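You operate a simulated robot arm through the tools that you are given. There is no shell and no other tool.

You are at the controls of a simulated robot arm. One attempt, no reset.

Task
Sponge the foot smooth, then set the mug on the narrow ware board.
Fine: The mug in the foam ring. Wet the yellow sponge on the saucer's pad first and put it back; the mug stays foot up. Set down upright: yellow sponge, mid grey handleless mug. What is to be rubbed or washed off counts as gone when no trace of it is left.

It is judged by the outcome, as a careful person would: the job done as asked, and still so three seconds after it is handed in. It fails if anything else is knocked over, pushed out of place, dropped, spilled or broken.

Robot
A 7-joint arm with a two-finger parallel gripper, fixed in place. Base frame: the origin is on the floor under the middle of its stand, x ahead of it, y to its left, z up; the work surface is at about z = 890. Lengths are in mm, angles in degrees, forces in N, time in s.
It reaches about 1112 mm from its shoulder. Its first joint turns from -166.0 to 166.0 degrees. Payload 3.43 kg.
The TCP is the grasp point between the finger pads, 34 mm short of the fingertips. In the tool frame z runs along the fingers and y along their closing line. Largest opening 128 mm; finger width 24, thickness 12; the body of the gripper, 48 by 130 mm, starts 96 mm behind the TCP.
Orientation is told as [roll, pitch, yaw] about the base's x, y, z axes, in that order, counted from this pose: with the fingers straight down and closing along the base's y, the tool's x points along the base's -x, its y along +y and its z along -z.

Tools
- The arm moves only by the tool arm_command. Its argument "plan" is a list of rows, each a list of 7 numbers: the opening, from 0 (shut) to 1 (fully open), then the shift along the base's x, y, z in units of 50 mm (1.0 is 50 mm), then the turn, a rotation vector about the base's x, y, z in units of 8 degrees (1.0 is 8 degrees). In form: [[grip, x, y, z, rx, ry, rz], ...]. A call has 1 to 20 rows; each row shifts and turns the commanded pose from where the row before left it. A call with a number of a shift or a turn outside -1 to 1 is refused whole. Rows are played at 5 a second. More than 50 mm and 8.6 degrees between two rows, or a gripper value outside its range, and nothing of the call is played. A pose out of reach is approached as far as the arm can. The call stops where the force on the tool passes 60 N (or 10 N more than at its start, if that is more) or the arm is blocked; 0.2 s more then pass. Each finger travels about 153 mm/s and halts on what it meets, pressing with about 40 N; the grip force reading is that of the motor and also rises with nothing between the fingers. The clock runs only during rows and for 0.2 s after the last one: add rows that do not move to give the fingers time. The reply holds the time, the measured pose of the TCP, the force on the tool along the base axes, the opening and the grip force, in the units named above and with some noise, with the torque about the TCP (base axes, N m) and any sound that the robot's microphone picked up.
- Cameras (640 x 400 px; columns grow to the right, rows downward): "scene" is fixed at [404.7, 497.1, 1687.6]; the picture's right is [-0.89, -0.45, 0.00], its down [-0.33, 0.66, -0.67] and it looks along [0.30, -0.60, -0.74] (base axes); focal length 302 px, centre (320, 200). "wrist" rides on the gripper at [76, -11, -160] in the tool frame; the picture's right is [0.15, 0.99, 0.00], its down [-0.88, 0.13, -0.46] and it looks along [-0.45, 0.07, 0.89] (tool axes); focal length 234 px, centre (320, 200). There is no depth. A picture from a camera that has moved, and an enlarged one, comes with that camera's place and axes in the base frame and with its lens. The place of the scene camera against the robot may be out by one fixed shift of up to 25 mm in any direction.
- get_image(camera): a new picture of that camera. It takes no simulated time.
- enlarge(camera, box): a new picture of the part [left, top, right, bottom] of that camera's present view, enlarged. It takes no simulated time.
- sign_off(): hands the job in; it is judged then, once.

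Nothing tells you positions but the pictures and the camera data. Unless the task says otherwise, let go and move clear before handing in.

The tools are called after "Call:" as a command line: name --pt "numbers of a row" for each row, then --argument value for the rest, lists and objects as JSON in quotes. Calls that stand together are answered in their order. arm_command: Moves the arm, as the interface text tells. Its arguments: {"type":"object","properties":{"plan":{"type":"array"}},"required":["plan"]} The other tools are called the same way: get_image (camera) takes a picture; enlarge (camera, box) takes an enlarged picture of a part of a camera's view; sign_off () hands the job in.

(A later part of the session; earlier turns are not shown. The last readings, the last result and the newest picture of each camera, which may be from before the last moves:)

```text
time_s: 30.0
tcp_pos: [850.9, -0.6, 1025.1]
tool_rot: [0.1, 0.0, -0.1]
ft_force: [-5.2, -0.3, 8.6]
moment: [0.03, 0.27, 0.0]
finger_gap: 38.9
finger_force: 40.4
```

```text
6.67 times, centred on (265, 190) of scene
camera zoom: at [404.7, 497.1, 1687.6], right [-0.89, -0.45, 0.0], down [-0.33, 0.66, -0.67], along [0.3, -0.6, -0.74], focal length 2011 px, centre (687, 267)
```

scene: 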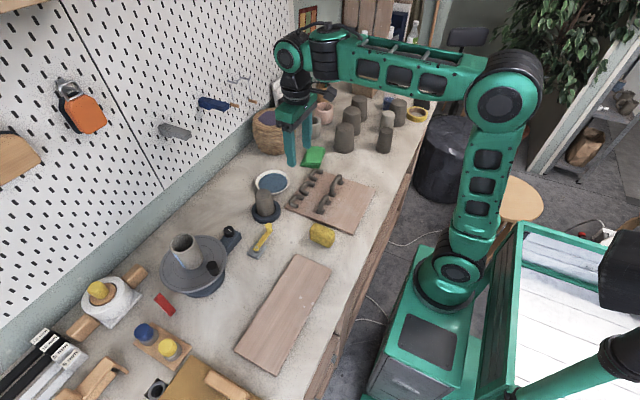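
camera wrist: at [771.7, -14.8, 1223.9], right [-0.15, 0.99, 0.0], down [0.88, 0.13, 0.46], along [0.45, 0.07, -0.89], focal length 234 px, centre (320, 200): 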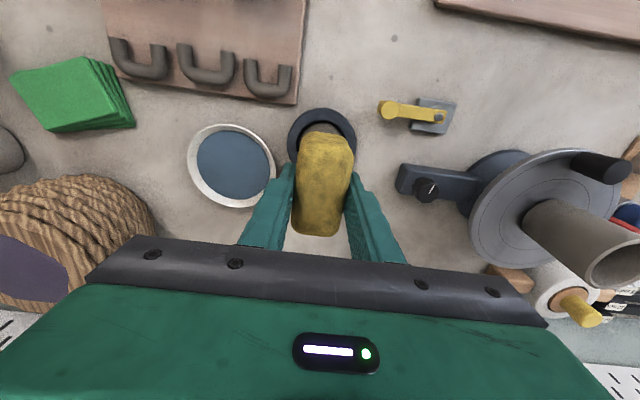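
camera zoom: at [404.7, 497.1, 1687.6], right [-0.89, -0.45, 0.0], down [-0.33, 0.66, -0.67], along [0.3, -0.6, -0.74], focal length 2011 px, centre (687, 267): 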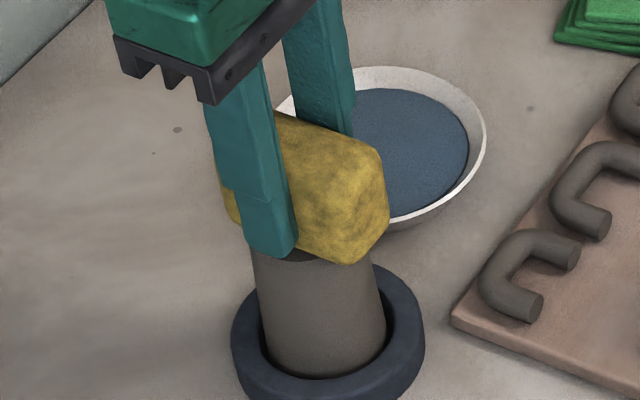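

Pressure is now about 9 N. I'll do a modest stroke the other way at this level.

Call:
arm_command --pt "0.2 -0.07 0 0 0 0 0" --pt "0.2 -0.07 0 0 0 0 0" --pt "0.2 -0.07 0 0 0 0 0" --pt "0.2 -0.07 0 0 0 0 0"

Call:
enlarge --camera "scene" --box '[235, 160, 295, 220]'

```text
time_s: 31.0
tcp_pos: [836.5, 0.9, 1025.6]
tool_rot: [0.0, 0.0, 0.0]
ft_force: [-0.2, 0.5, -0.2]
moment: [0.03, -0.03, -0.02]
finger_gap: 39.0
finger_force: 40.2
```

```text
6.67 times, centred on (265, 190) of scene
camera zoom: at [404.7, 497.1, 1687.6], right [-0.89, -0.45, 0.0], down [-0.33, 0.66, -0.67], along [0.3, -0.6, -0.74], focal length 2011 px, centre (687, 267)
```

zoom: 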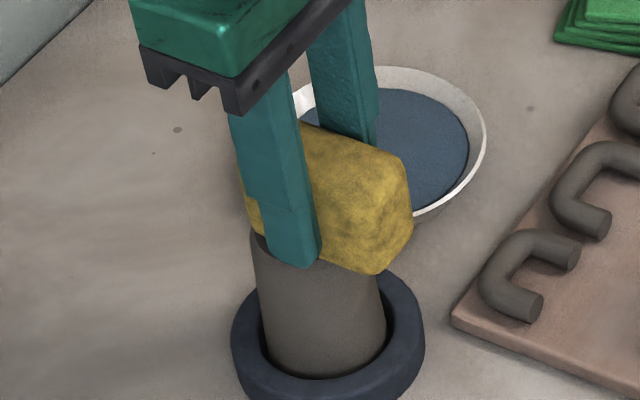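

No contact at this end of the stroke. I'll go down a touch and read again.

Call:
arm_command --pt "0.2 0 0 -0.02 0 0 0" --pt "0.2 0 0 0 0 0 0" --pt "0.2 0 0 0 0 0 0"

```text
time_s: 31.8
tcp_pos: [836.7, 2.1, 1024.4]
tool_rot: [-0.1, 0.0, 0.0]
ft_force: [-0.1, 0.2, 5.3]
moment: [0.08, -0.2, 0.02]
finger_gap: 38.8
finger_force: 40.1
```

Now 5 N. Stroking forward across the foot.

Call:
arm_command --pt "0.2 0.08 0 0 0 0 0" --pt "0.2 0.08 0 0 0 0 0" --pt "0.2 0.08 0 0 0 0 0"

```text
time_s: 32.6
tcp_pos: [847.0, -0.0, 1026.0]
tool_rot: [-0.1, -0.2, -0.1]
ft_force: [-19.9, -0.6, 38.7]
moment: [0.0, 1.27, 0.02]
finger_gap: 38.9
finger_force: 39.5
```

The mug rocks slightly in the foam under sideways load, so I want lighter strokes. I'll lift off and inspect the foot to see what the rubbing has done so far.

Call:
arm_command --pt "0.2 0 0 0.1 0 0 0" --pt "0.2 0 0 0.4 0 0 0" --pt "0.2 0 -0.6 0.4 0 0 0" --pt "0.2 0 -0.8 0 0 0 0" --pt "0.2 -0.2 -0.4 0 0 0 0" --pt "0.2 0 0 0 0 0 0" --pt "0.2 0 0 0 0 0 0"

Call:
get_image --camera "wrist"

Call:
enlarge --camera "scene" --box '[235, 165, 295, 225]'

```text
time_s: 34.2
tcp_pos: [837.2, -90.5, 1067.9]
tool_rot: [-0.1, 0.0, 0.0]
ft_force: [-0.3, 0.1, 0.4]
moment: [0.0, 0.01, 0.03]
finger_gap: 39.2
finger_force: 40.2
```

```text
taken
camera wrist: at [760.4, -102.3, 1228.9], right [-0.15, 0.99, 0.0], down [0.88, 0.13, 0.46], along [0.45, 0.07, -0.89], focal length 234 px, centre (320, 200)
```

wrist: 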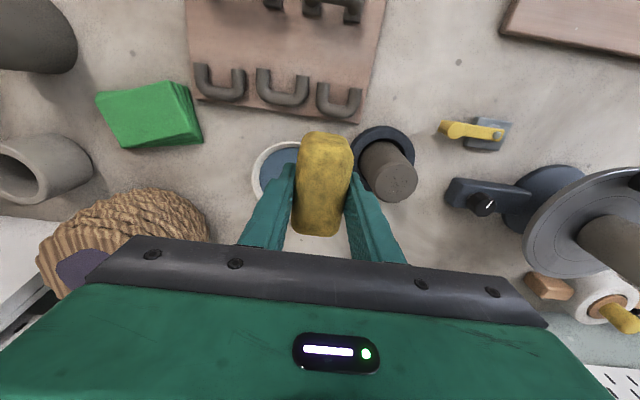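

```text
6.67 times, centred on (265, 195) of scene
camera zoom: at [404.7, 497.1, 1687.6], right [-0.89, -0.45, 0.0], down [-0.33, 0.66, -0.67], along [0.3, -0.6, -0.74], focal length 2011 px, centre (687, 233)
```

zoom: 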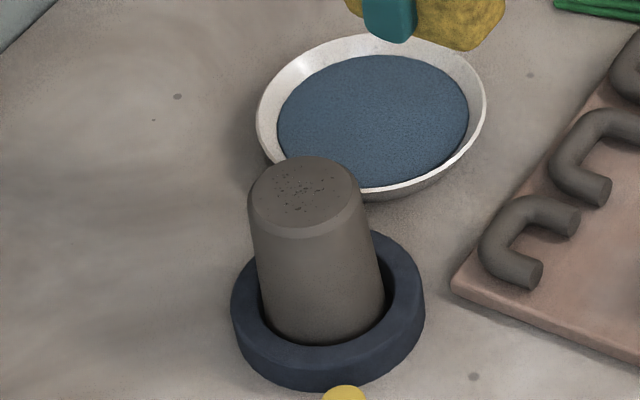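

Call:
enlarge --camera "wrist" --box '[350, 120, 430, 210]'

Call:
enlarge --camera "scene" --box '[252, 183, 282, 203]'

```text
4.44 times, centred on (390, 165) of wrist
camera zoom: at [760.4, -102.3, 1228.9], right [-0.15, 0.99, 0.0], down [0.88, 0.13, 0.46], along [0.45, 0.07, -0.89], focal length 1041 px, centre (9, 356)
```

zoom: 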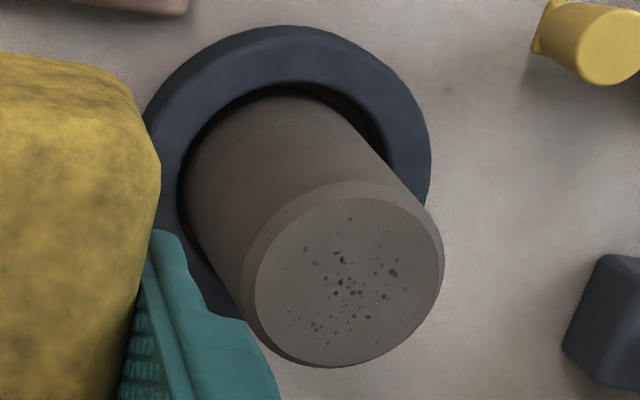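

```text
16.00 times, centred on (267, 193) of scene
camera zoom: at [404.7, 497.1, 1687.6], right [-0.89, -0.45, 0.0], down [-0.33, 0.66, -0.67], along [0.3, -0.6, -0.74], focal length 4826 px, centre (1168, 312)
```

zoom: 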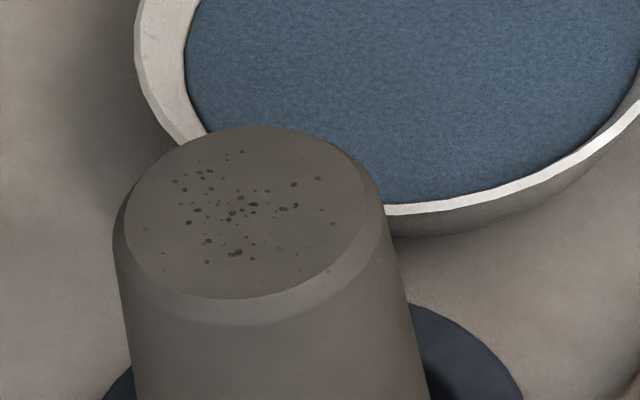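

Some specks have already faded, so rubbing works; the mug is still sitting straight at about (850, 0). I'll go back and rub with longer, lighter strokes along x.

Call:
arm_command --pt "0.2 0.1 0.6 0 0 0 0" --pt "0.2 0.1 0.8 0 0 0 0" --pt "0.2 0.05 0.4 0 0 0 0" --pt "0.2 0 0 -0.4 0 0 0" --pt "0.2 0 0 -0.3 0 0 0" --pt "0.2 0 0 -0.08 0 0 0" --pt "0.2 0 0 0 0 0 0" --pt "0.2 0 0 0 0 0 0"

```text
time_s: 36.0
tcp_pos: [850.6, 0.1, 1029.3]
tool_rot: [0.0, 0.0, 0.0]
ft_force: [0.1, 0.7, -0.8]
moment: [0.01, 0.0, -0.01]
finger_gap: 39.0
finger_force: 39.4
```

Call:
arm_command --pt "0.2 0 0 -0.04 0 0 0" --pt "0.2 0 0 -0.03 0 0 0" --pt "0.2 0 0 0 0 0 0" --pt "0.2 0 0 0 0 0 0"

```text
time_s: 37.0
tcp_pos: [851.5, -1.0, 1027.1]
tool_rot: [0.1, 0.1, -0.1]
ft_force: [0.7, 0.3, -0.6]
moment: [0.0, 0.03, 0.0]
finger_gap: 39.1
finger_force: 39.8
```

Call:
arm_command --pt "0.2 0 0 -0.02 0 0 0" --pt "0.2 0 0 0 0 0 0" --pt "0.2 0 0 0 0 0 0"

```text
time_s: 37.8
tcp_pos: [850.1, 1.1, 1025.3]
tool_rot: [-0.1, 0.0, 0.0]
ft_force: [0.2, -0.7, -0.9]
moment: [-0.01, 0.0, 0.0]
finger_gap: 39.0
finger_force: 39.8
```

Call:
arm_command --pt "0.2 0 0 -0.015 0 0 0" --pt "0.2 0 0 0 0 0 0" --pt "0.2 0 0 0 0 0 0"

```text
time_s: 38.6
tcp_pos: [850.2, 1.9, 1024.8]
tool_rot: [0.0, 0.0, -0.1]
ft_force: [0.3, -0.3, 0.4]
moment: [-0.04, 0.02, -0.01]
finger_gap: 39.2
finger_force: 39.2
```

Just touching now. Another half millimetre, then a set of strokes of ±10 mm along x.

Call:
arm_command --pt "0.2 0 0 -0.012 0 0 0" --pt "0.2 -0.1 0 0 0 0 0" --pt "0.2 -0.1 0 0 0 0 0" --pt "0.2 0.1 0 0 0 0 0" --pt "0.2 0.1 0 0 0 0 0" --pt "0.2 0.1 0 0 0 0 0" --pt "0.2 0.1 0 0 0 0 0" --pt "0.2 -0.1 0 0 0 0 0" --pt "0.2 -0.1 0 0 0 0 0" --pt "0.2 -0.1 0 0 0 0 0"

Call:
enlarge --camera "scene" --box '[235, 160, 295, 220]'

```text
time_s: 40.8
tcp_pos: [845.4, -0.2, 1023.7]
tool_rot: [0.0, -0.1, 0.1]
ft_force: [8.3, 0.5, 14.7]
moment: [-0.03, -0.7, -0.05]
finger_gap: 38.7
finger_force: 39.8
```

```text
6.67 times, centred on (265, 190) of scene
camera zoom: at [404.7, 497.1, 1687.6], right [-0.89, -0.45, 0.0], down [-0.33, 0.66, -0.67], along [0.3, -0.6, -0.74], focal length 2011 px, centre (687, 267)
```

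zoom: 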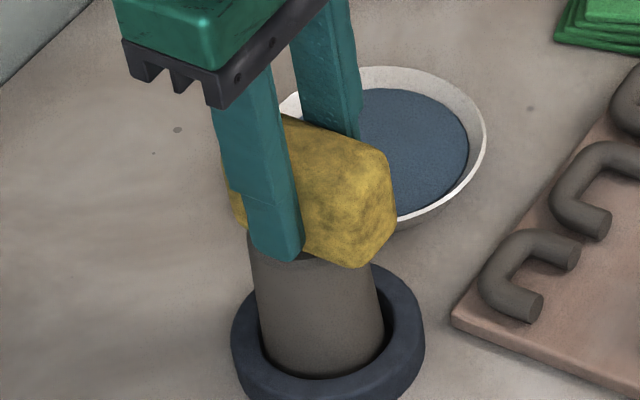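

Good pressure: 15 N with 8 N sideways, and the mug stays put. I'll repeat strokes with small sideways offsets.

Call:
arm_command --pt "0.2 -0.1 0.08 0 0 0 0" --pt "0.2 0.1 0 0 0 0 0" --pt "0.2 0.1 0 0 0 0 0" --pt "0.2 0.1 0 0 0 0 0" --pt "0.2 0.1 0 0 0 0 0" --pt "0.2 -0.1 -0.08 0 0 0 0" --pt "0.2 -0.1 0 0 0 0 0" --pt "0.2 -0.1 0 0 0 0 0" --pt "0.2 -0.1 0 0 0 0 0" --pt "0.2 0.1 -0.08 0 0 0 0" --pt "0.2 0.1 0 0 0 0 0" --pt "0.2 0.1 0 0 0 0 0" --pt "0.2 0.1 0 0 0 0 0" --pt "0.2 -0.1 0.08 0 0 0 0" --pt "0.2 -0.1 0 0 0 0 0" --pt "0.2 -0.1 0 0 0 0 0" --pt "0.2 -0.1 0 0 0 0 0" --pt "0.2 0.1 0 0 0 0 0" --pt "0.2 0.1 0 0 0 0 0"

Call:
enlarge --camera "scene" --box '[235, 160, 295, 220]'

```text
time_s: 44.8
tcp_pos: [848.7, -0.3, 1024.4]
tool_rot: [0.0, 0.1, 0.0]
ft_force: [-8.4, 0.6, 17.3]
moment: [-0.01, 0.49, -0.02]
finger_gap: 38.7
finger_force: 39.7
```

```text
6.67 times, centred on (265, 190) of scene
camera zoom: at [404.7, 497.1, 1687.6], right [-0.89, -0.45, 0.0], down [-0.33, 0.66, -0.67], along [0.3, -0.6, -0.74], focal length 2011 px, centre (687, 267)
```

zoom: 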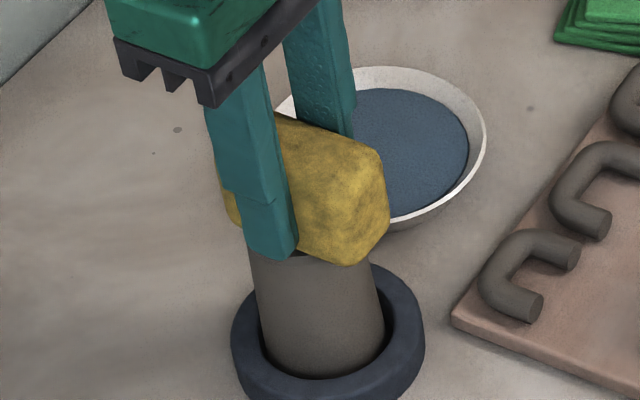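

Pressure stayed around 17 N and the mug is steady. I'll lift off sideways and inspect the foot again.

Call:
arm_command --pt "0.2 0 0 0.1 0 0 0" --pt "0.2 0 0 0.4 0 0 0" --pt "0.2 0 -0.6 0.4 0 0 0" --pt "0.2 0 -0.8 0 0 0 0" --pt "0.2 -0.2 -0.4 0 0 0 0" --pt "0.2 0 0 0 0 0 0" --pt "0.2 0 0 0 0 0 0"

Call:
enlarge --camera "wrist" --box '[350, 120, 430, 210]'

Call:
enlarge --camera "scene" --box '[252, 183, 282, 203]'

```text
time_s: 46.4
tcp_pos: [840.4, -89.8, 1069.0]
tool_rot: [0.1, 0.0, 0.0]
ft_force: [0.7, 0.2, -1.1]
moment: [-0.03, 0.0, -0.02]
finger_gap: 39.0
finger_force: 39.5
```

```text
4.44 times, centred on (390, 165) of wrist
camera zoom: at [765.3, -102.6, 1229.4], right [-0.15, 0.99, 0.0], down [0.88, 0.13, 0.46], along [0.45, 0.07, -0.89], focal length 1041 px, centre (9, 356)
```

zoom: 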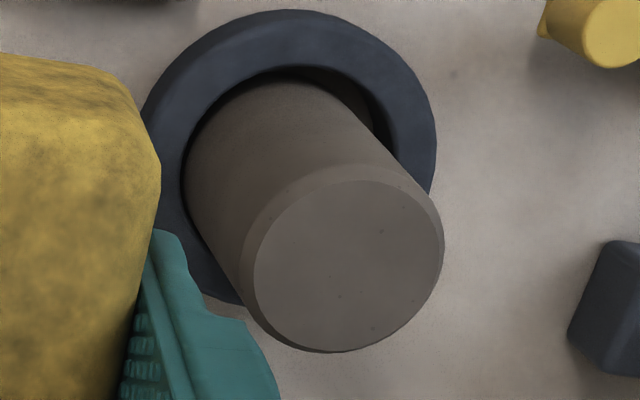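

```text
16.00 times, centred on (267, 193) of scene
camera zoom: at [404.7, 497.1, 1687.6], right [-0.89, -0.45, 0.0], down [-0.33, 0.66, -0.67], along [0.3, -0.6, -0.74], focal length 4826 px, centre (1168, 312)
```

zoom: 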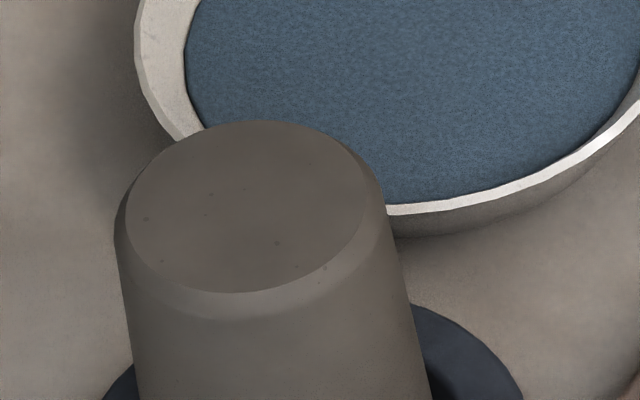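

Nearly all the specks are gone; a few faint ones remain, mostly toward the +y side and the edge. I'll go back with the sponge offset to y of about +8 and rub there with the same light pressure.

Call:
arm_command --pt "0.2 0.1 0.6 0 0 0 0" --pt "0.2 0.1 0.8 0 0 0 0" --pt "0.2 0 0.56 0 0 0 0" --pt "0.2 0 0 -0.4 0 0 0" --pt "0.2 0 0 -0.3 0 0 0" --pt "0.2 0 0 -0.16 0 0 0" --pt "0.2 0 0 0 0 0 0" --pt "0.2 0 0 0 0 0 0"

Call:
enlarge --camera "scene" --box '[235, 160, 295, 220]'

```text
time_s: 48.2
tcp_pos: [850.4, 6.9, 1025.4]
tool_rot: [0.0, -0.1, 0.0]
ft_force: [0.1, 0.0, -0.3]
moment: [-0.01, -0.02, -0.02]
finger_gap: 39.1
finger_force: 39.9
```

```text
6.67 times, centred on (265, 190) of scene
camera zoom: at [404.7, 497.1, 1687.6], right [-0.89, -0.45, 0.0], down [-0.33, 0.66, -0.67], along [0.3, -0.6, -0.74], focal length 2011 px, centre (687, 267)
```

zoom: 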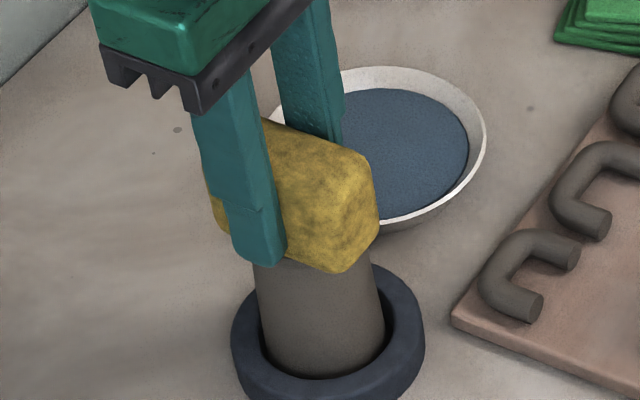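

Hovering about a millimetre over the foot. Lowering lightly and stroking ±12 mm at this offset.

Call:
arm_command --pt "0.2 0 0 -0.02 0 0 0" --pt "0.2 0 0 -0.012 0 0 0" --pt "0.2 -0.12 0 0 0 0 0" --pt "0.2 -0.12 0 0 0 0 0" --pt "0.2 0.12 0 0 0 0 0" --pt "0.2 0.12 0 0 0 0 0" --pt "0.2 0.12 0 0 0 0 0" --pt "0.2 0.12 0 0 0 0 0" --pt "0.2 -0.12 0 0 0 0 0" --pt "0.2 -0.12 0 0 0 0 0"

```text
time_s: 50.4
tcp_pos: [851.3, 7.0, 1024.0]
tool_rot: [0.0, 0.0, 0.0]
ft_force: [-0.4, 0.6, 0.4]
moment: [0.03, -0.04, 0.03]
finger_gap: 38.9
finger_force: 39.6
```

Call:
arm_command --pt "0.2 0 0 -0.02 0 0 0" --pt "0.2 -0.12 0 0 0 0 0" --pt "0.2 -0.12 0 0 0 0 0" --pt "0.2 0.12 0 0 0 0 0" --pt "0.2 0.12 0 0 0 0 0" --pt "0.2 0.12 0 0 0 0 0" --pt "0.2 0.12 0 0 0 0 0" --pt "0.2 -0.12 0 0 0 0 0"

```text
time_s: 52.2
tcp_pos: [857.0, 7.9, 1024.4]
tool_rot: [0.0, -0.1, 0.1]
ft_force: [3.5, 0.2, 9.3]
moment: [-0.02, -0.32, 0.08]
finger_gap: 39.0
finger_force: 40.0
```

Now 9 N. Continuing with a longer series at y offsets from +4 to +10.

Call:
arm_command --pt "0.2 -0.12 0.04 0 0 0 0" --pt "0.2 -0.12 0 0 0 0 0" --pt "0.2 -0.12 0 0 0 0 0" --pt "0.2 0.12 0 0 0 0 0" --pt "0.2 0.12 0 0 0 0 0" --pt "0.2 0.12 0 0 0 0 0" --pt "0.2 0.12 0 0 0 0 0" --pt "0.2 -0.12 -0.06 0 0 0 0" --pt "0.2 -0.12 0 0 0 0 0" --pt "0.2 -0.12 0 0 0 0 0" --pt "0.2 -0.12 0 0 0 0 0" --pt "0.2 0.12 -0.06 0 0 0 0" --pt "0.2 0.12 0 0 0 0 0" --pt "0.2 0.12 0 0 0 0 0" --pt "0.2 0.12 0 0 0 0 0" --pt "0.2 -0.12 0.04 0 0 0 0" --pt "0.2 -0.12 0 0 0 0 0"

Call:
enlarge --camera "scene" --box '[235, 160, 295, 220]'

```text
time_s: 55.8
tcp_pos: [849.6, 6.7, 1023.4]
tool_rot: [0.0, -0.1, 0.0]
ft_force: [7.4, -1.0, 13.3]
moment: [-0.11, -0.55, 0.03]
finger_gap: 39.0
finger_force: 39.5
```

```text
6.67 times, centred on (265, 190) of scene
camera zoom: at [404.7, 497.1, 1687.6], right [-0.89, -0.45, 0.0], down [-0.33, 0.66, -0.67], along [0.3, -0.6, -0.74], focal length 2011 px, centre (687, 267)
```

zoom: 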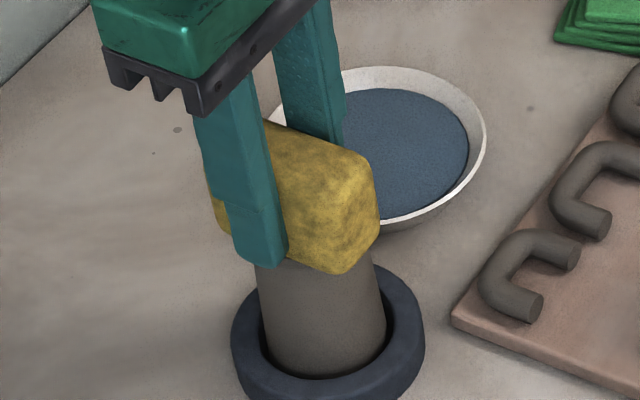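

Pressure is 13 N and the mug is steady. I'll do the same on the −y side without lifting.

Call:
arm_command --pt "0.2 0.1 -0.1 0 0 0 0" --pt "0.2 0.1 -0.1 0 0 0 0" --pt "0.2 -0.12 -0.08 0 0 0 0" --pt "0.2 -0.12 0 0 0 0 0" --pt "0.2 -0.12 0 0 0 0 0" --pt "0.2 -0.12 0 0 0 0 0" --pt "0.2 0.12 0 0 0 0 0" --pt "0.2 0.12 0 0 0 0 0" --pt "0.2 0.12 0 0 0 0 0" --pt "0.2 0.12 0 0 0 0 0" --pt "0.2 -0.12 -0.04 0 0 0 0" --pt "0.2 -0.12 0 0 0 0 0" --pt "0.2 -0.12 0 0 0 0 0" --pt "0.2 -0.12 0 0 0 0 0" --pt "0.2 0.12 0 0 0 0 0" --pt "0.2 0.12 0 0 0 0 0"

Call:
enlarge --camera "scene" --box '[235, 160, 295, 220]'

```text
time_s: 59.2
tcp_pos: [848.4, -10.6, 1024.2]
tool_rot: [0.0, 0.0, -0.1]
ft_force: [-6.2, -0.5, 12.9]
moment: [0.08, 0.24, 0.0]
finger_gap: 38.7
finger_force: 39.9
```

```text
6.67 times, centred on (265, 190) of scene
camera zoom: at [404.7, 497.1, 1687.6], right [-0.89, -0.45, 0.0], down [-0.33, 0.66, -0.67], along [0.3, -0.6, -0.74], focal length 2011 px, centre (687, 267)
```

zoom: 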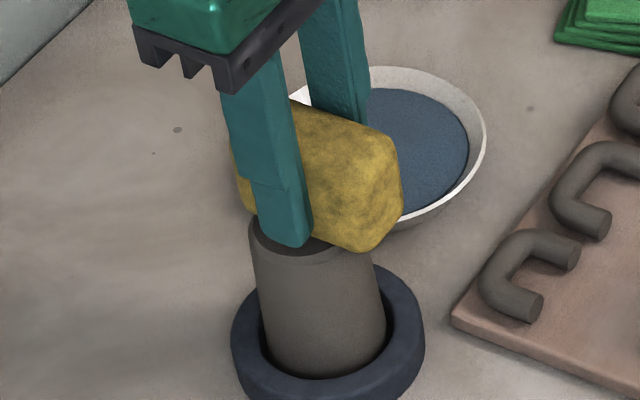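

Lifting off sideways again to inspect the foot.

Call:
arm_command --pt "0.2 0 0 0.1 0 0 0" --pt "0.2 0 0 0.4 0 0 0" --pt "0.2 0 -0.6 0.4 0 0 0" --pt "0.2 0 -0.7 0 0 0 0" --pt "0.2 -0.2 -0.3 0 0 0 0" --pt "0.2 0 0 0 0 0 0" --pt "0.2 0 0 0 0 0 0"

Call:
enlarge --camera "wrist" --box '[350, 120, 430, 210]'

Call:
enlarge --camera "scene" --box '[255, 183, 279, 203]'

```text
time_s: 60.8
tcp_pos: [839.0, -90.4, 1069.4]
tool_rot: [0.1, 0.0, 0.0]
ft_force: [-1.3, -0.1, -1.1]
moment: [0.0, -0.03, 0.0]
finger_gap: 39.1
finger_force: 39.7
```

```text
4.44 times, centred on (390, 165) of wrist
camera zoom: at [762.9, -102.7, 1229.2], right [-0.15, 0.99, 0.0], down [0.88, 0.13, 0.46], along [0.45, 0.07, -0.89], focal length 1041 px, centre (9, 356)
```

zoom: 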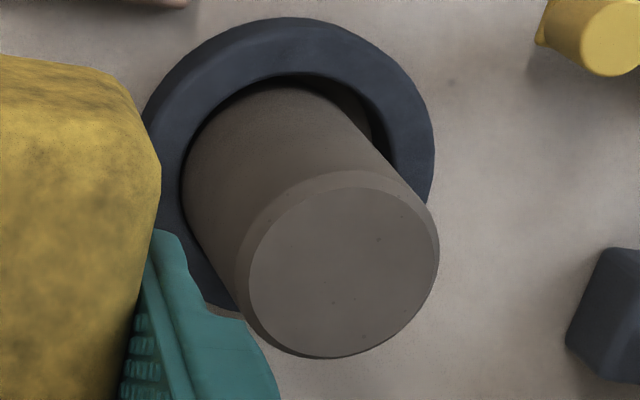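

```text
16.00 times, centred on (267, 193) of scene
camera zoom: at [404.7, 497.1, 1687.6], right [-0.89, -0.45, 0.0], down [-0.33, 0.66, -0.67], along [0.3, -0.6, -0.74], focal length 4826 px, centre (1168, 312)
```

zoom: 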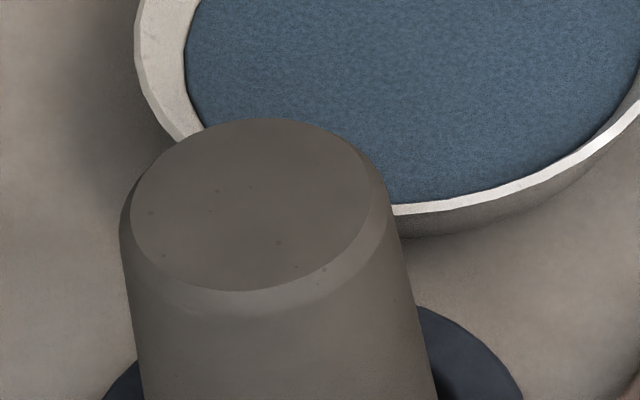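

Only a few pinpoint dots remain. I need to tell whether they are leftover roughness or natural freckles in the clay, so I'll zoom in much closer on the foot, the mug's side, and another mug.

Call:
enlarge --camera "wrist" --box '[378, 155, 410, 203]'

Call:
enlarge --camera "scene" --box '[257, 187, 277, 201]'

Call:
enlarge --camera "scene" --box '[330, 110, 370, 150]'

```text
8.33 times, centred on (394, 179) of wrist
camera zoom: at [762.9, -102.7, 1229.2], right [-0.15, 0.99, 0.0], down [0.88, 0.13, 0.46], along [0.45, 0.07, -0.89], focal length 1951 px, centre (-297, 375)
```

zoom: 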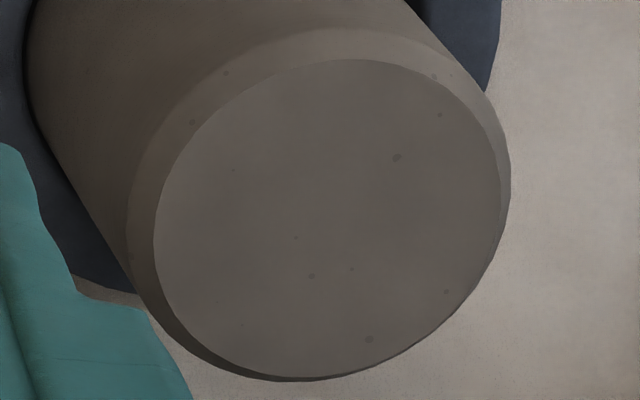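

```text
16.00 times, centred on (267, 194) of scene
camera zoom: at [404.7, 497.1, 1687.6], right [-0.89, -0.45, 0.0], down [-0.33, 0.66, -0.67], along [0.3, -0.6, -0.74], focal length 4826 px, centre (1168, 296)
```

zoom: 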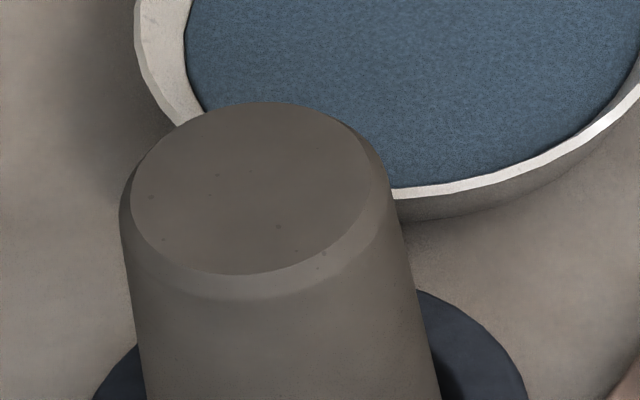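

```text
10.00 times, centred on (350, 130) of scene
camera zoom: at [404.7, 497.1, 1687.6], right [-0.89, -0.45, 0.0], down [-0.33, 0.66, -0.67], along [0.3, -0.6, -0.74], focal length 3016 px, centre (20, 900)
```

zoom: 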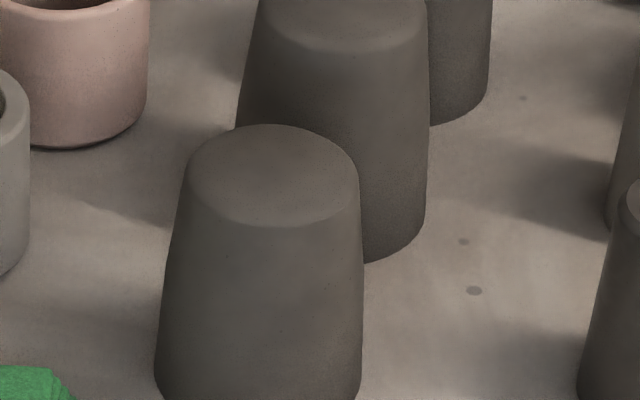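

The remaining dots look the same as those on the chamfer and side, so they are probably freckles in the clay. To be certain, I'll do one more pass over the middle and see whether any of them change.

Call:
arm_command --pt "0.2 0.1 0.6 0 0 0 0" --pt "0.2 0.12 0.8 0 0 0 0" --pt "0.2 0 0.44 0 0 0 0" --pt "0.2 0 0 -0.4 0 0 0" --pt "0.2 0 0 -0.3 0 0 0" --pt "0.2 0 0 -0.16 0 0 0" --pt "0.2 0 0 -0.03 0 0 0" --pt "0.2 0 0 -0.02 0 0 0" --pt "0.2 0 0 0 0 0 0"

```text
time_s: 62.8
tcp_pos: [849.9, 2.5, 1023.3]
tool_rot: [-0.1, 0.0, 0.0]
ft_force: [-0.1, 0.6, 4.7]
moment: [-0.07, -0.06, 0.01]
finger_gap: 39.1
finger_force: 40.0
```

Call:
arm_command --pt "0.2 0 0 -0.01 0 0 0" --pt "0.2 -0.12 0 0 0 0 0" --pt "0.2 -0.12 0 0 0 0 0" --pt "0.2 0.12 0.05 0 0 0 0" --pt "0.2 0.12 0 0 0 0 0" --pt "0.2 0.12 0 0 0 0 0" --pt "0.2 0.12 0 0 0 0 0" --pt "0.2 -0.12 0.05 0 0 0 0" --pt "0.2 -0.12 0 0 0 0 0" --pt "0.2 -0.12 0 0 0 0 0" --pt "0.2 -0.12 0 0 0 0 0" --pt "0.2 0.12 -0.1 0 0 0 0" --pt "0.2 0.12 -0.05 0 0 0 0" --pt "0.2 0.12 0 0 0 0 0" --pt "0.2 0.12 0 0 0 0 0" --pt "0.2 -0.12 -0.05 0 0 0 0" --pt "0.2 -0.12 0 0 0 0 0" --pt "0.2 -0.12 0 0 0 0 0" --pt "0.2 -0.12 0 0 0 0 0" --pt "0.2 0.12 0 0 0 0 0"

Call:
enlarge --camera "scene" --box '[235, 160, 295, 220]'

```text
time_s: 67.0
tcp_pos: [840.3, -2.6, 1023.6]
tool_rot: [0.0, 0.2, 0.0]
ft_force: [-11.4, 0.8, 24.9]
moment: [0.04, 0.46, 0.01]
finger_gap: 39.1
finger_force: 40.3
```

```text
6.67 times, centred on (265, 190) of scene
camera zoom: at [404.7, 497.1, 1687.6], right [-0.89, -0.45, 0.0], down [-0.33, 0.66, -0.67], along [0.3, -0.6, -0.74], focal length 2011 px, centre (687, 267)
```

zoom: 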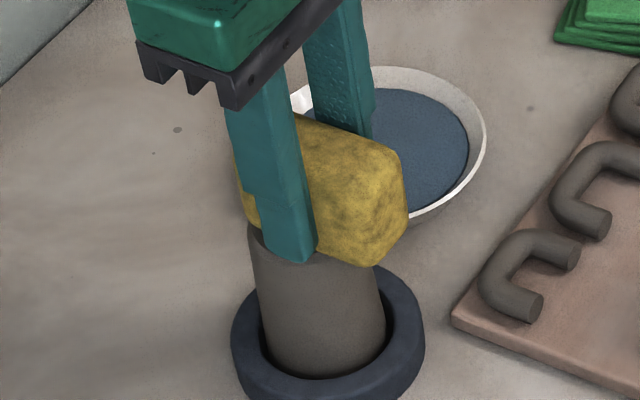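

That pass ran at up to 25 N. Lifting off to compare the dots.

Call:
arm_command --pt "0.2 0 0 0.1 0 0 0" --pt "0.2 0 0 0.4 0 0 0" --pt "0.2 0 -0.6 0.4 0 0 0" --pt "0.2 0 -0.8 0 0 0 0" --pt "0.2 -0.02 -0.4 0 0 0 0" --pt "0.2 0 0 0 0 0 0" --pt "0.2 0 0 0 0 0 0"

Call:
enlarge --camera "wrist" --box '[378, 155, 410, 203]'

Call:
enlarge --camera "scene" --box '[257, 187, 277, 201]'

Call:
get_image --camera "wrist"

```text
time_s: 68.6
tcp_pos: [841.6, -92.6, 1066.6]
tool_rot: [0.0, 0.0, 0.0]
ft_force: [0.3, -0.4, 0.3]
moment: [-0.01, 0.0, 0.0]
finger_gap: 39.2
finger_force: 40.4
```

```text
8.33 times, centred on (394, 179) of wrist
camera zoom: at [765.2, -105.5, 1227.1], right [-0.15, 0.99, 0.0], down [0.88, 0.13, 0.46], along [0.45, 0.07, -0.89], focal length 1951 px, centre (-297, 375)
```

zoom: 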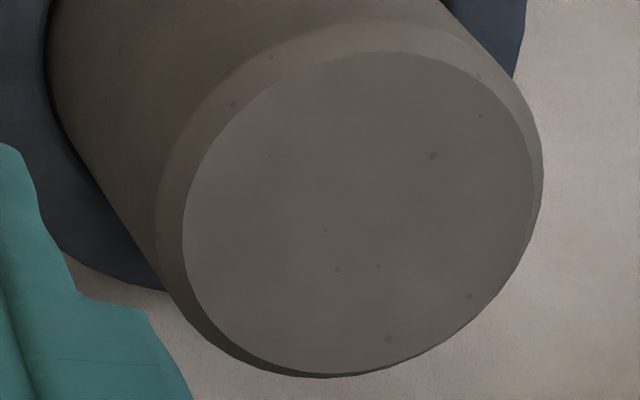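

```text
16.00 times, centred on (267, 194) of scene
camera zoom: at [404.7, 497.1, 1687.6], right [-0.89, -0.45, 0.0], down [-0.33, 0.66, -0.67], along [0.3, -0.6, -0.74], focal length 4826 px, centre (1168, 296)
```

zoom: 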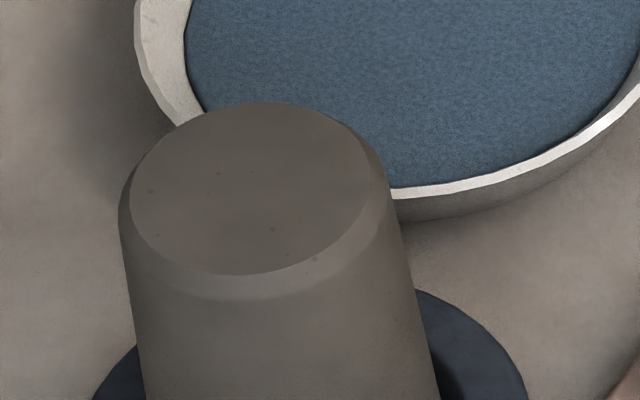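

```text
taken
camera wrist: at [765.2, -105.5, 1227.1], right [-0.15, 0.99, 0.0], down [0.88, 0.13, 0.46], along [0.45, 0.07, -0.89], focal length 234 px, centre (320, 200)
```

wrist: 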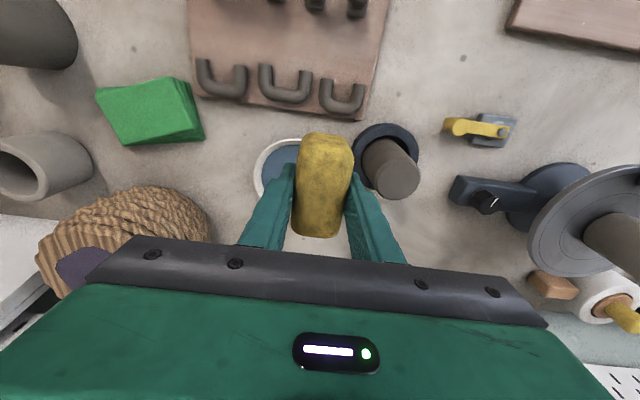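

The dots are unchanged after another firm pass and match the freckles on the chamfer, so they belong to the clay and the rough specks are gone. Next I'll carry the sponge back to its original spot at TCP (636, 19).

Call:
arm_command --pt "0.2 -0.3 0.16 0 0 0 0" --pt "0.2 -0.62 0.34 0 0 0 0" --pt "0.2 -0.62 0.34 0 0 0 0" --pt "0.2 -0.62 0.34 0 0 0 0" --pt "0.2 -0.62 0.34 0 0 0 0" --pt "0.2 -0.62 0.34 0 0 0 0" --pt "0.2 -0.52 0.29 0 0 0 0" --pt "0.2 -0.2 0.1 0 0 0 0" --pt "0.2 0 0 0 0 0 0" --pt "0.2 0 0 0 0 0 0"

Call:
get_image --camera "wrist"

```text
time_s: 70.8
tcp_pos: [636.3, 19.0, 1067.3]
tool_rot: [0.0, 0.0, 0.0]
ft_force: [0.3, -0.7, -1.0]
moment: [0.01, 0.04, 0.03]
finger_gap: 39.0
finger_force: 40.2
```

```text
taken
camera wrist: at [560.7, 7.6, 1228.3], right [-0.15, 0.99, 0.0], down [0.88, 0.13, 0.46], along [0.45, 0.07, -0.89], focal length 234 px, centre (320, 200)
```

wrist: 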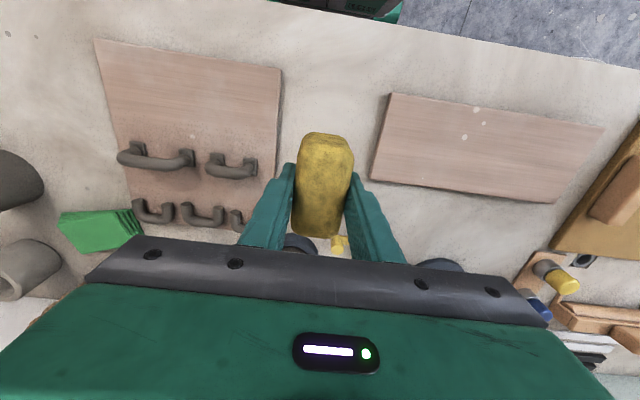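

The sponge is exactly over its old place. I'll lower it to just above the bench, then creep to contact.

Call:
arm_command --pt "0.2 0 0 -0.6 0 0 0" --pt "0.2 0 0 -0.8 0 0 0" --pt "0.2 0 0 -0.7 0 0 0" --pt "0.2 0 0 -0.4 0 0 0" --pt "0.2 0 0 -0.06 0 0 0" --pt "0.2 0 0 0 0 0 0" --pt "0.2 0 0 0 0 0 0"

```text
time_s: 72.4
tcp_pos: [635.9, 19.5, 938.4]
tool_rot: [0.0, 0.0, 0.0]
ft_force: [-0.1, 0.0, -1.3]
moment: [0.0, 0.02, 0.0]
finger_gap: 39.1
finger_force: 39.3
```

Call:
arm_command --pt "0.2 0 0 -0.03 0 0 0" --pt "0.2 0 0 -0.03 0 0 0" --pt "0.2 0 0 0 0 0 0" --pt "0.2 0 0 0 0 0 0"

```text
time_s: 73.4
tcp_pos: [636.3, 18.9, 936.4]
tool_rot: [0.0, 0.0, 0.0]
ft_force: [-0.5, -0.6, -0.8]
moment: [0.0, 0.0, 0.0]
finger_gap: 39.2
finger_force: 39.3
```

Call:
arm_command --pt "0.2 0 0 -0.03 0 0 0" --pt "0.2 0 0 0 0 0 0" --pt "0.2 0 0 0 0 0 0"

```text
time_s: 74.2
tcp_pos: [634.7, 18.8, 934.3]
tool_rot: [0.0, 0.0, 0.0]
ft_force: [-0.4, -0.4, -0.4]
moment: [0.0, 0.02, -0.02]
finger_gap: 39.1
finger_force: 40.2
```

Call:
arm_command --pt "0.2 0 0 -0.025 0 0 0" --pt "0.2 0 0 0 0 0 0" --pt "0.2 0 0 0 0 0 0"

```text
time_s: 75.0
tcp_pos: [635.9, 19.2, 933.1]
tool_rot: [0.0, 0.0, 0.0]
ft_force: [0.9, -0.4, -0.3]
moment: [-0.03, -0.01, -0.02]
finger_gap: 39.0
finger_force: 39.9
```

Call:
arm_command --pt "0.2 0 0 -0.025 0 0 0" --pt "0.2 0 0 0 0 0 0" --pt "0.2 0 0 0 0 0 0"

Call:
enlarge --camera "scene" --box '[290, 200, 360, 260]'

```text
time_s: 75.8
tcp_pos: [636.2, 18.3, 932.6]
tool_rot: [0.0, 0.0, 0.0]
ft_force: [1.3, 0.7, -0.3]
moment: [-0.05, 0.03, -0.02]
finger_gap: 39.3
finger_force: 40.2
```

```text
6.67 times, centred on (325, 230) of scene
camera zoom: at [404.7, 497.1, 1687.6], right [-0.89, -0.45, 0.0], down [-0.33, 0.66, -0.67], along [0.3, -0.6, -0.74], focal length 2011 px, centre (287, 0)
```

zoom: 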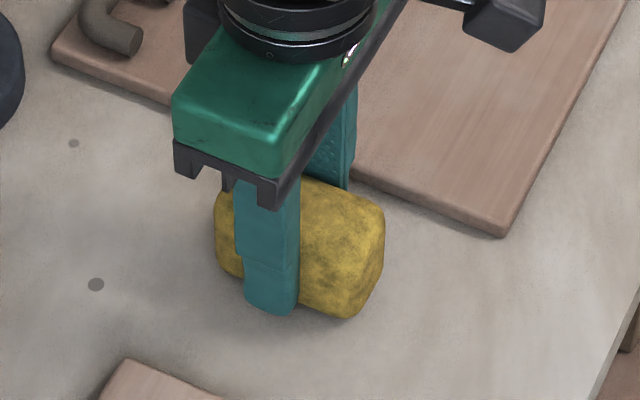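

The sponge's outline matches its original position almost exactly. One more small step to feel the bench.

Call:
arm_command --pt "0.2 0 0 -0.02 0 0 0" --pt "0.2 0 0 0 0 0 0" --pt "0.2 0 0 0 0 0 0"

```text
time_s: 76.6
tcp_pos: [633.9, 19.5, 930.8]
tool_rot: [0.0, 0.0, 0.0]
ft_force: [-0.5, -1.1, 5.1]
moment: [-0.05, -0.19, 0.0]
finger_gap: 38.8
finger_force: 40.0
```

Contact at 5 N. Releasing and lifting straight up.

Call:
arm_command --pt "0.33 0 0 0 0 0 0" --pt "0.4 0 0 0 0 0 0" --pt "0.5 0 0 0 0 0 0" --pt "0.5 0 0 0.3 0 0 0" --pt "0.5 0 0 0.7 0 0 0" --pt "0.5 0 0 0.9 0 0 0" --pt "0.5 0 0 0.9 0 0 0" --pt "0.5 0 0 0 0 0 0"

Call:
get_image --camera "wrist"

Call:
enlarge --camera "scene" --box '[280, 200, 370, 260]'

```text
time_s: 78.4
tcp_pos: [636.0, 18.8, 1073.8]
tool_rot: [0.0, 0.0, 0.1]
ft_force: [0.3, 0.8, 1.0]
moment: [-0.03, -0.03, 0.02]
finger_gap: 64.0
finger_force: 0.1
```

```text
taken
camera wrist: at [560.3, 5.3, 1234.2], right [-0.15, 0.99, 0.0], down [0.88, 0.13, 0.46], along [0.45, 0.07, -0.89], focal length 234 px, centre (320, 200)
```

wrist: 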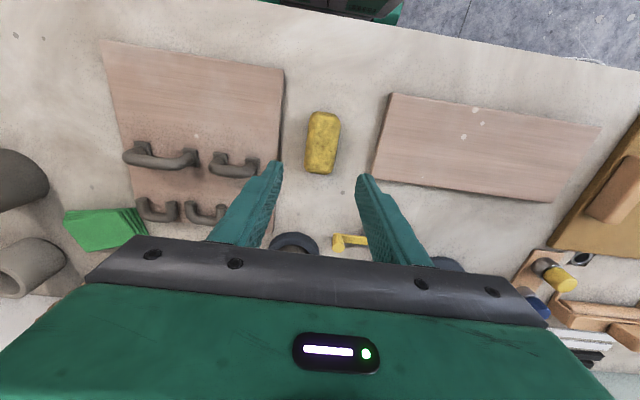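

```text
6.67 times, centred on (325, 230) of scene
camera zoom: at [404.7, 497.1, 1687.6], right [-0.89, -0.45, 0.0], down [-0.33, 0.66, -0.67], along [0.3, -0.6, -0.74], focal length 2011 px, centre (287, 0)
```

zoom: 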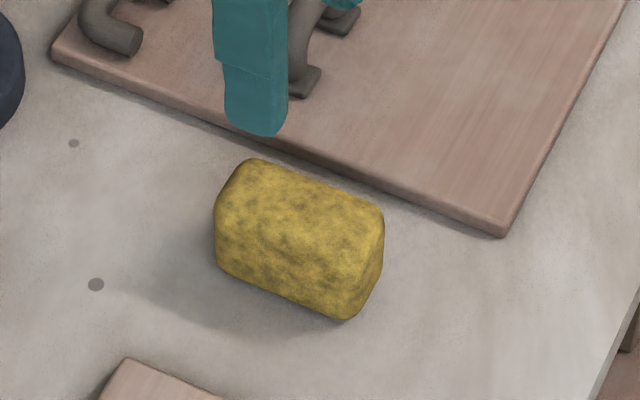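

The sponge is back on its spot, upright. Next is the mug: I'll go above it with the fingers open and measure its centre.

Call:
arm_command --pt "0.5 0.4 -0.04 0.1 0 0 0" --pt "0.6 0.8 -0.07 0 0 0 0" --pt "0.7 0.8 -0.07 0 0 0 0" --pt "0.78 0.8 -0.07 0 0 0 0" --pt "0.78 0.8 -0.07 0 0 0 0" --pt "0.78 0.6 -0.06 0 0 0 0" --pt "0.78 0 0 0 0 0 0" --pt "0.78 0 0 0 0 0 0"

Call:
get_image --camera "wrist"

Call:
enlarge --camera "wrist" --box '[260, 90, 400, 230]'

Call:
enlarge --camera "scene" --box '[225, 150, 305, 230]'

```text
time_s: 80.2
tcp_pos: [846.3, -0.8, 1075.9]
tool_rot: [0.1, 0.0, 0.0]
ft_force: [0.4, 0.0, 0.2]
moment: [-0.01, -0.01, 0.02]
finger_gap: 99.6
finger_force: 0.0
```

```text
taken
camera wrist: at [770.6, -13.2, 1236.0], right [-0.15, 0.99, 0.0], down [0.88, 0.13, 0.46], along [0.45, 0.07, -0.89], focal length 234 px, centre (320, 200)
```

wrist: 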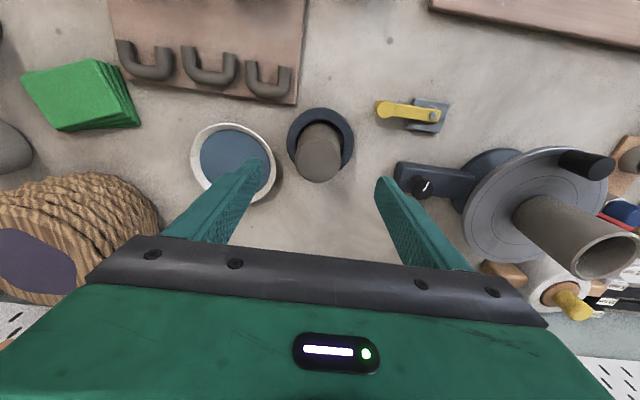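

```text
2.86 times, centred on (330, 160) of wrist
camera zoom: at [770.6, -13.2, 1236.0], right [-0.15, 0.99, 0.0], down [0.88, 0.13, 0.46], along [0.45, 0.07, -0.89], focal length 669 px, centre (291, 314)
```

zoom: 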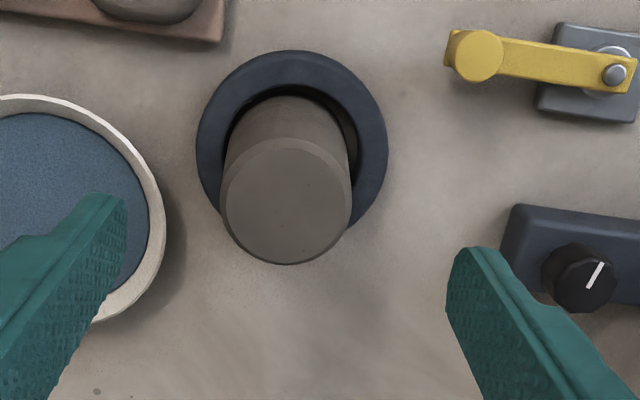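

```text
5.00 times, centred on (265, 190) of scene
camera zoom: at [404.7, 497.1, 1687.6], right [-0.89, -0.45, 0.0], down [-0.33, 0.66, -0.67], along [0.3, -0.6, -0.74], focal length 1508 px, centre (595, 250)
```

zoom: 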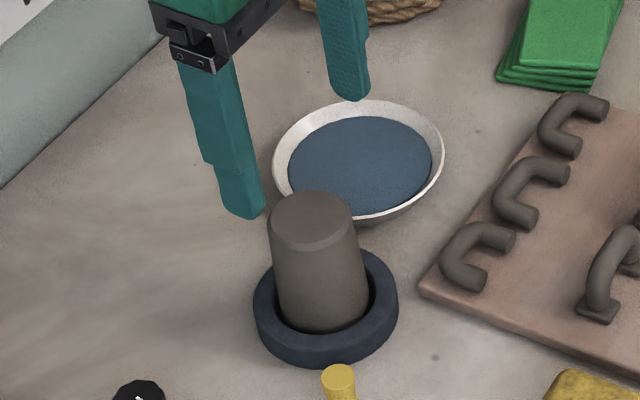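

The mug's foot centre is about (850, -2.7), standing upright with the ring around its rim end. I'll align, narrow the opening to about 84 mm to stay clear of the saucer, and descend beside the mug while staying above the foam.

Call:
arm_command --pt "0.65 0.075 -0.04 0 0 0 0" --pt "0.65 0 0 -0.5 0 0 0" --pt "0.65 0 0 -0.6 0 0 0" --pt "0.65 0 0 -0.6 0 0 0" --pt "0.65 0 0 -0.5 0 0 0" --pt "0.65 0 0 0 0 0 0" --pt "0.65 0 0 0 0 0 0"

Call:
enlarge --camera "wrist" --box '[230, 90, 410, 250]'

Call:
enlarge --camera "scene" --box '[225, 150, 305, 230]'

```text
time_s: 81.8
tcp_pos: [850.4, -2.0, 965.7]
tool_rot: [0.1, 0.1, 0.0]
ft_force: [0.7, 0.4, -1.7]
moment: [-0.02, -0.02, 0.04]
finger_gap: 83.3
finger_force: 0.0
```

```text
2.50 times, centred on (320, 170) of wrist
camera zoom: at [775.6, -14.4, 1126.7], right [-0.15, 0.99, 0.0], down [0.88, 0.13, 0.46], along [0.45, 0.07, -0.89], focal length 585 px, centre (320, 275)
```

zoom: 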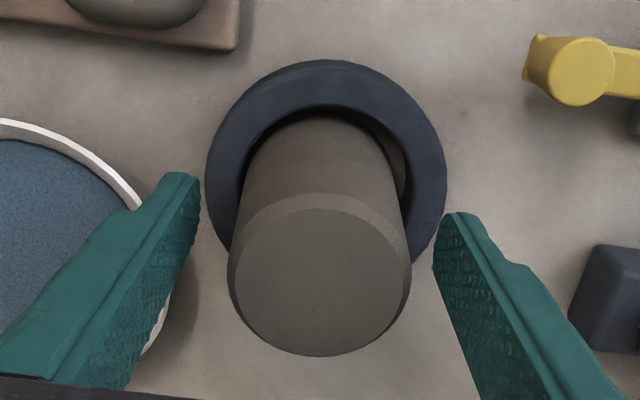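

```text
5.00 times, centred on (265, 190) of scene
camera zoom: at [404.7, 497.1, 1687.6], right [-0.89, -0.45, 0.0], down [-0.33, 0.66, -0.67], along [0.3, -0.6, -0.74], focal length 1508 px, centre (595, 250)
```

zoom: 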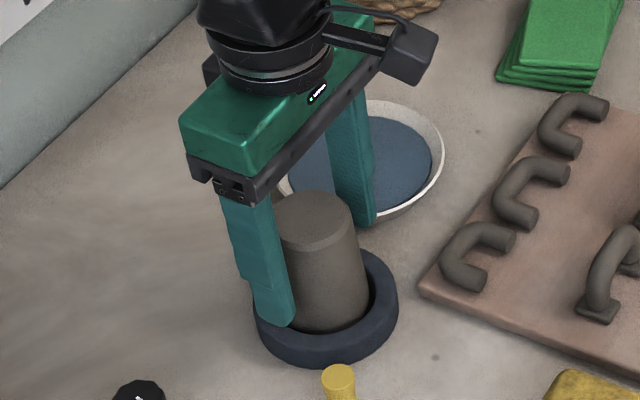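

The fingers sit evenly on both sides, above the foam. Closing on the mug.

Call:
arm_command --pt "0.5 0 0 0 0 0 0" --pt "0.44 0 0 0 0 0 0" --pt "0.4 0 0 0 0 0 0" --pt "0.36 0 0 0 0 0 0" --pt "0.36 0 0 0 0 0 0"

Call:
enlarge --camera "wrist" --box '[230, 90, 410, 250]'

```text
time_s: 83.0
tcp_pos: [851.9, -1.1, 965.6]
tool_rot: [0.0, 0.0, 0.1]
ft_force: [0.4, -1.7, 0.8]
moment: [-0.03, -0.02, -0.01]
finger_gap: 55.9
finger_force: 39.8
```

```text
2.50 times, centred on (320, 170) of wrist
camera zoom: at [775.7, -14.5, 1126.8], right [-0.15, 0.99, 0.0], down [0.88, 0.13, 0.46], along [0.45, 0.07, -0.89], focal length 585 px, centre (320, 275)
```

zoom: 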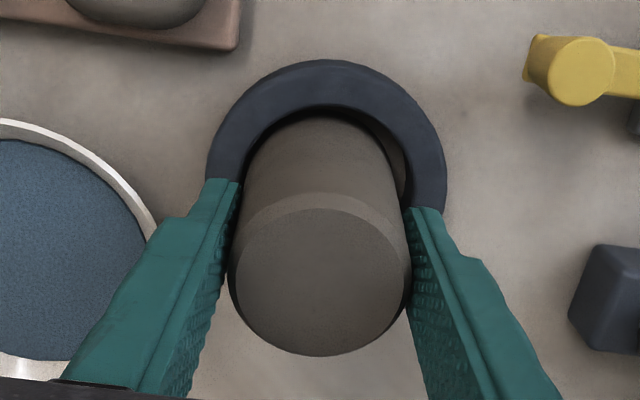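

Mug gripped at 56 mm with 40 N. I'll lift slowly by 20 mm and check that the ring stays down and the mug does not slip.

Call:
arm_command --pt "0.36 0 0 0.1 0 0 0" --pt "0.36 0 0 0.15 0 0 0" --pt "0.36 0 0 0.15 0 0 0" --pt "0.36 0 0 0 0 0 0" --pt "0.36 0 0 0 0 0 0"

Call:
enlarge --camera "scene" --box '[225, 150, 305, 230]'

```text
time_s: 84.2
tcp_pos: [849.7, -1.8, 985.5]
tool_rot: [-0.1, 0.0, -0.1]
ft_force: [0.7, 0.8, -2.2]
moment: [-0.02, 0.0, -0.03]
finger_gap: 55.5
finger_force: 40.2
```

```text
5.00 times, centred on (265, 190) of scene
camera zoom: at [404.7, 497.1, 1687.6], right [-0.89, -0.45, 0.0], down [-0.33, 0.66, -0.67], along [0.3, -0.6, -0.74], focal length 1508 px, centre (595, 250)
```

zoom: 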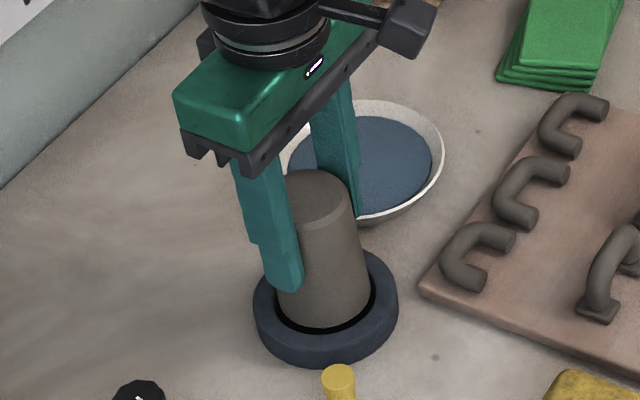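

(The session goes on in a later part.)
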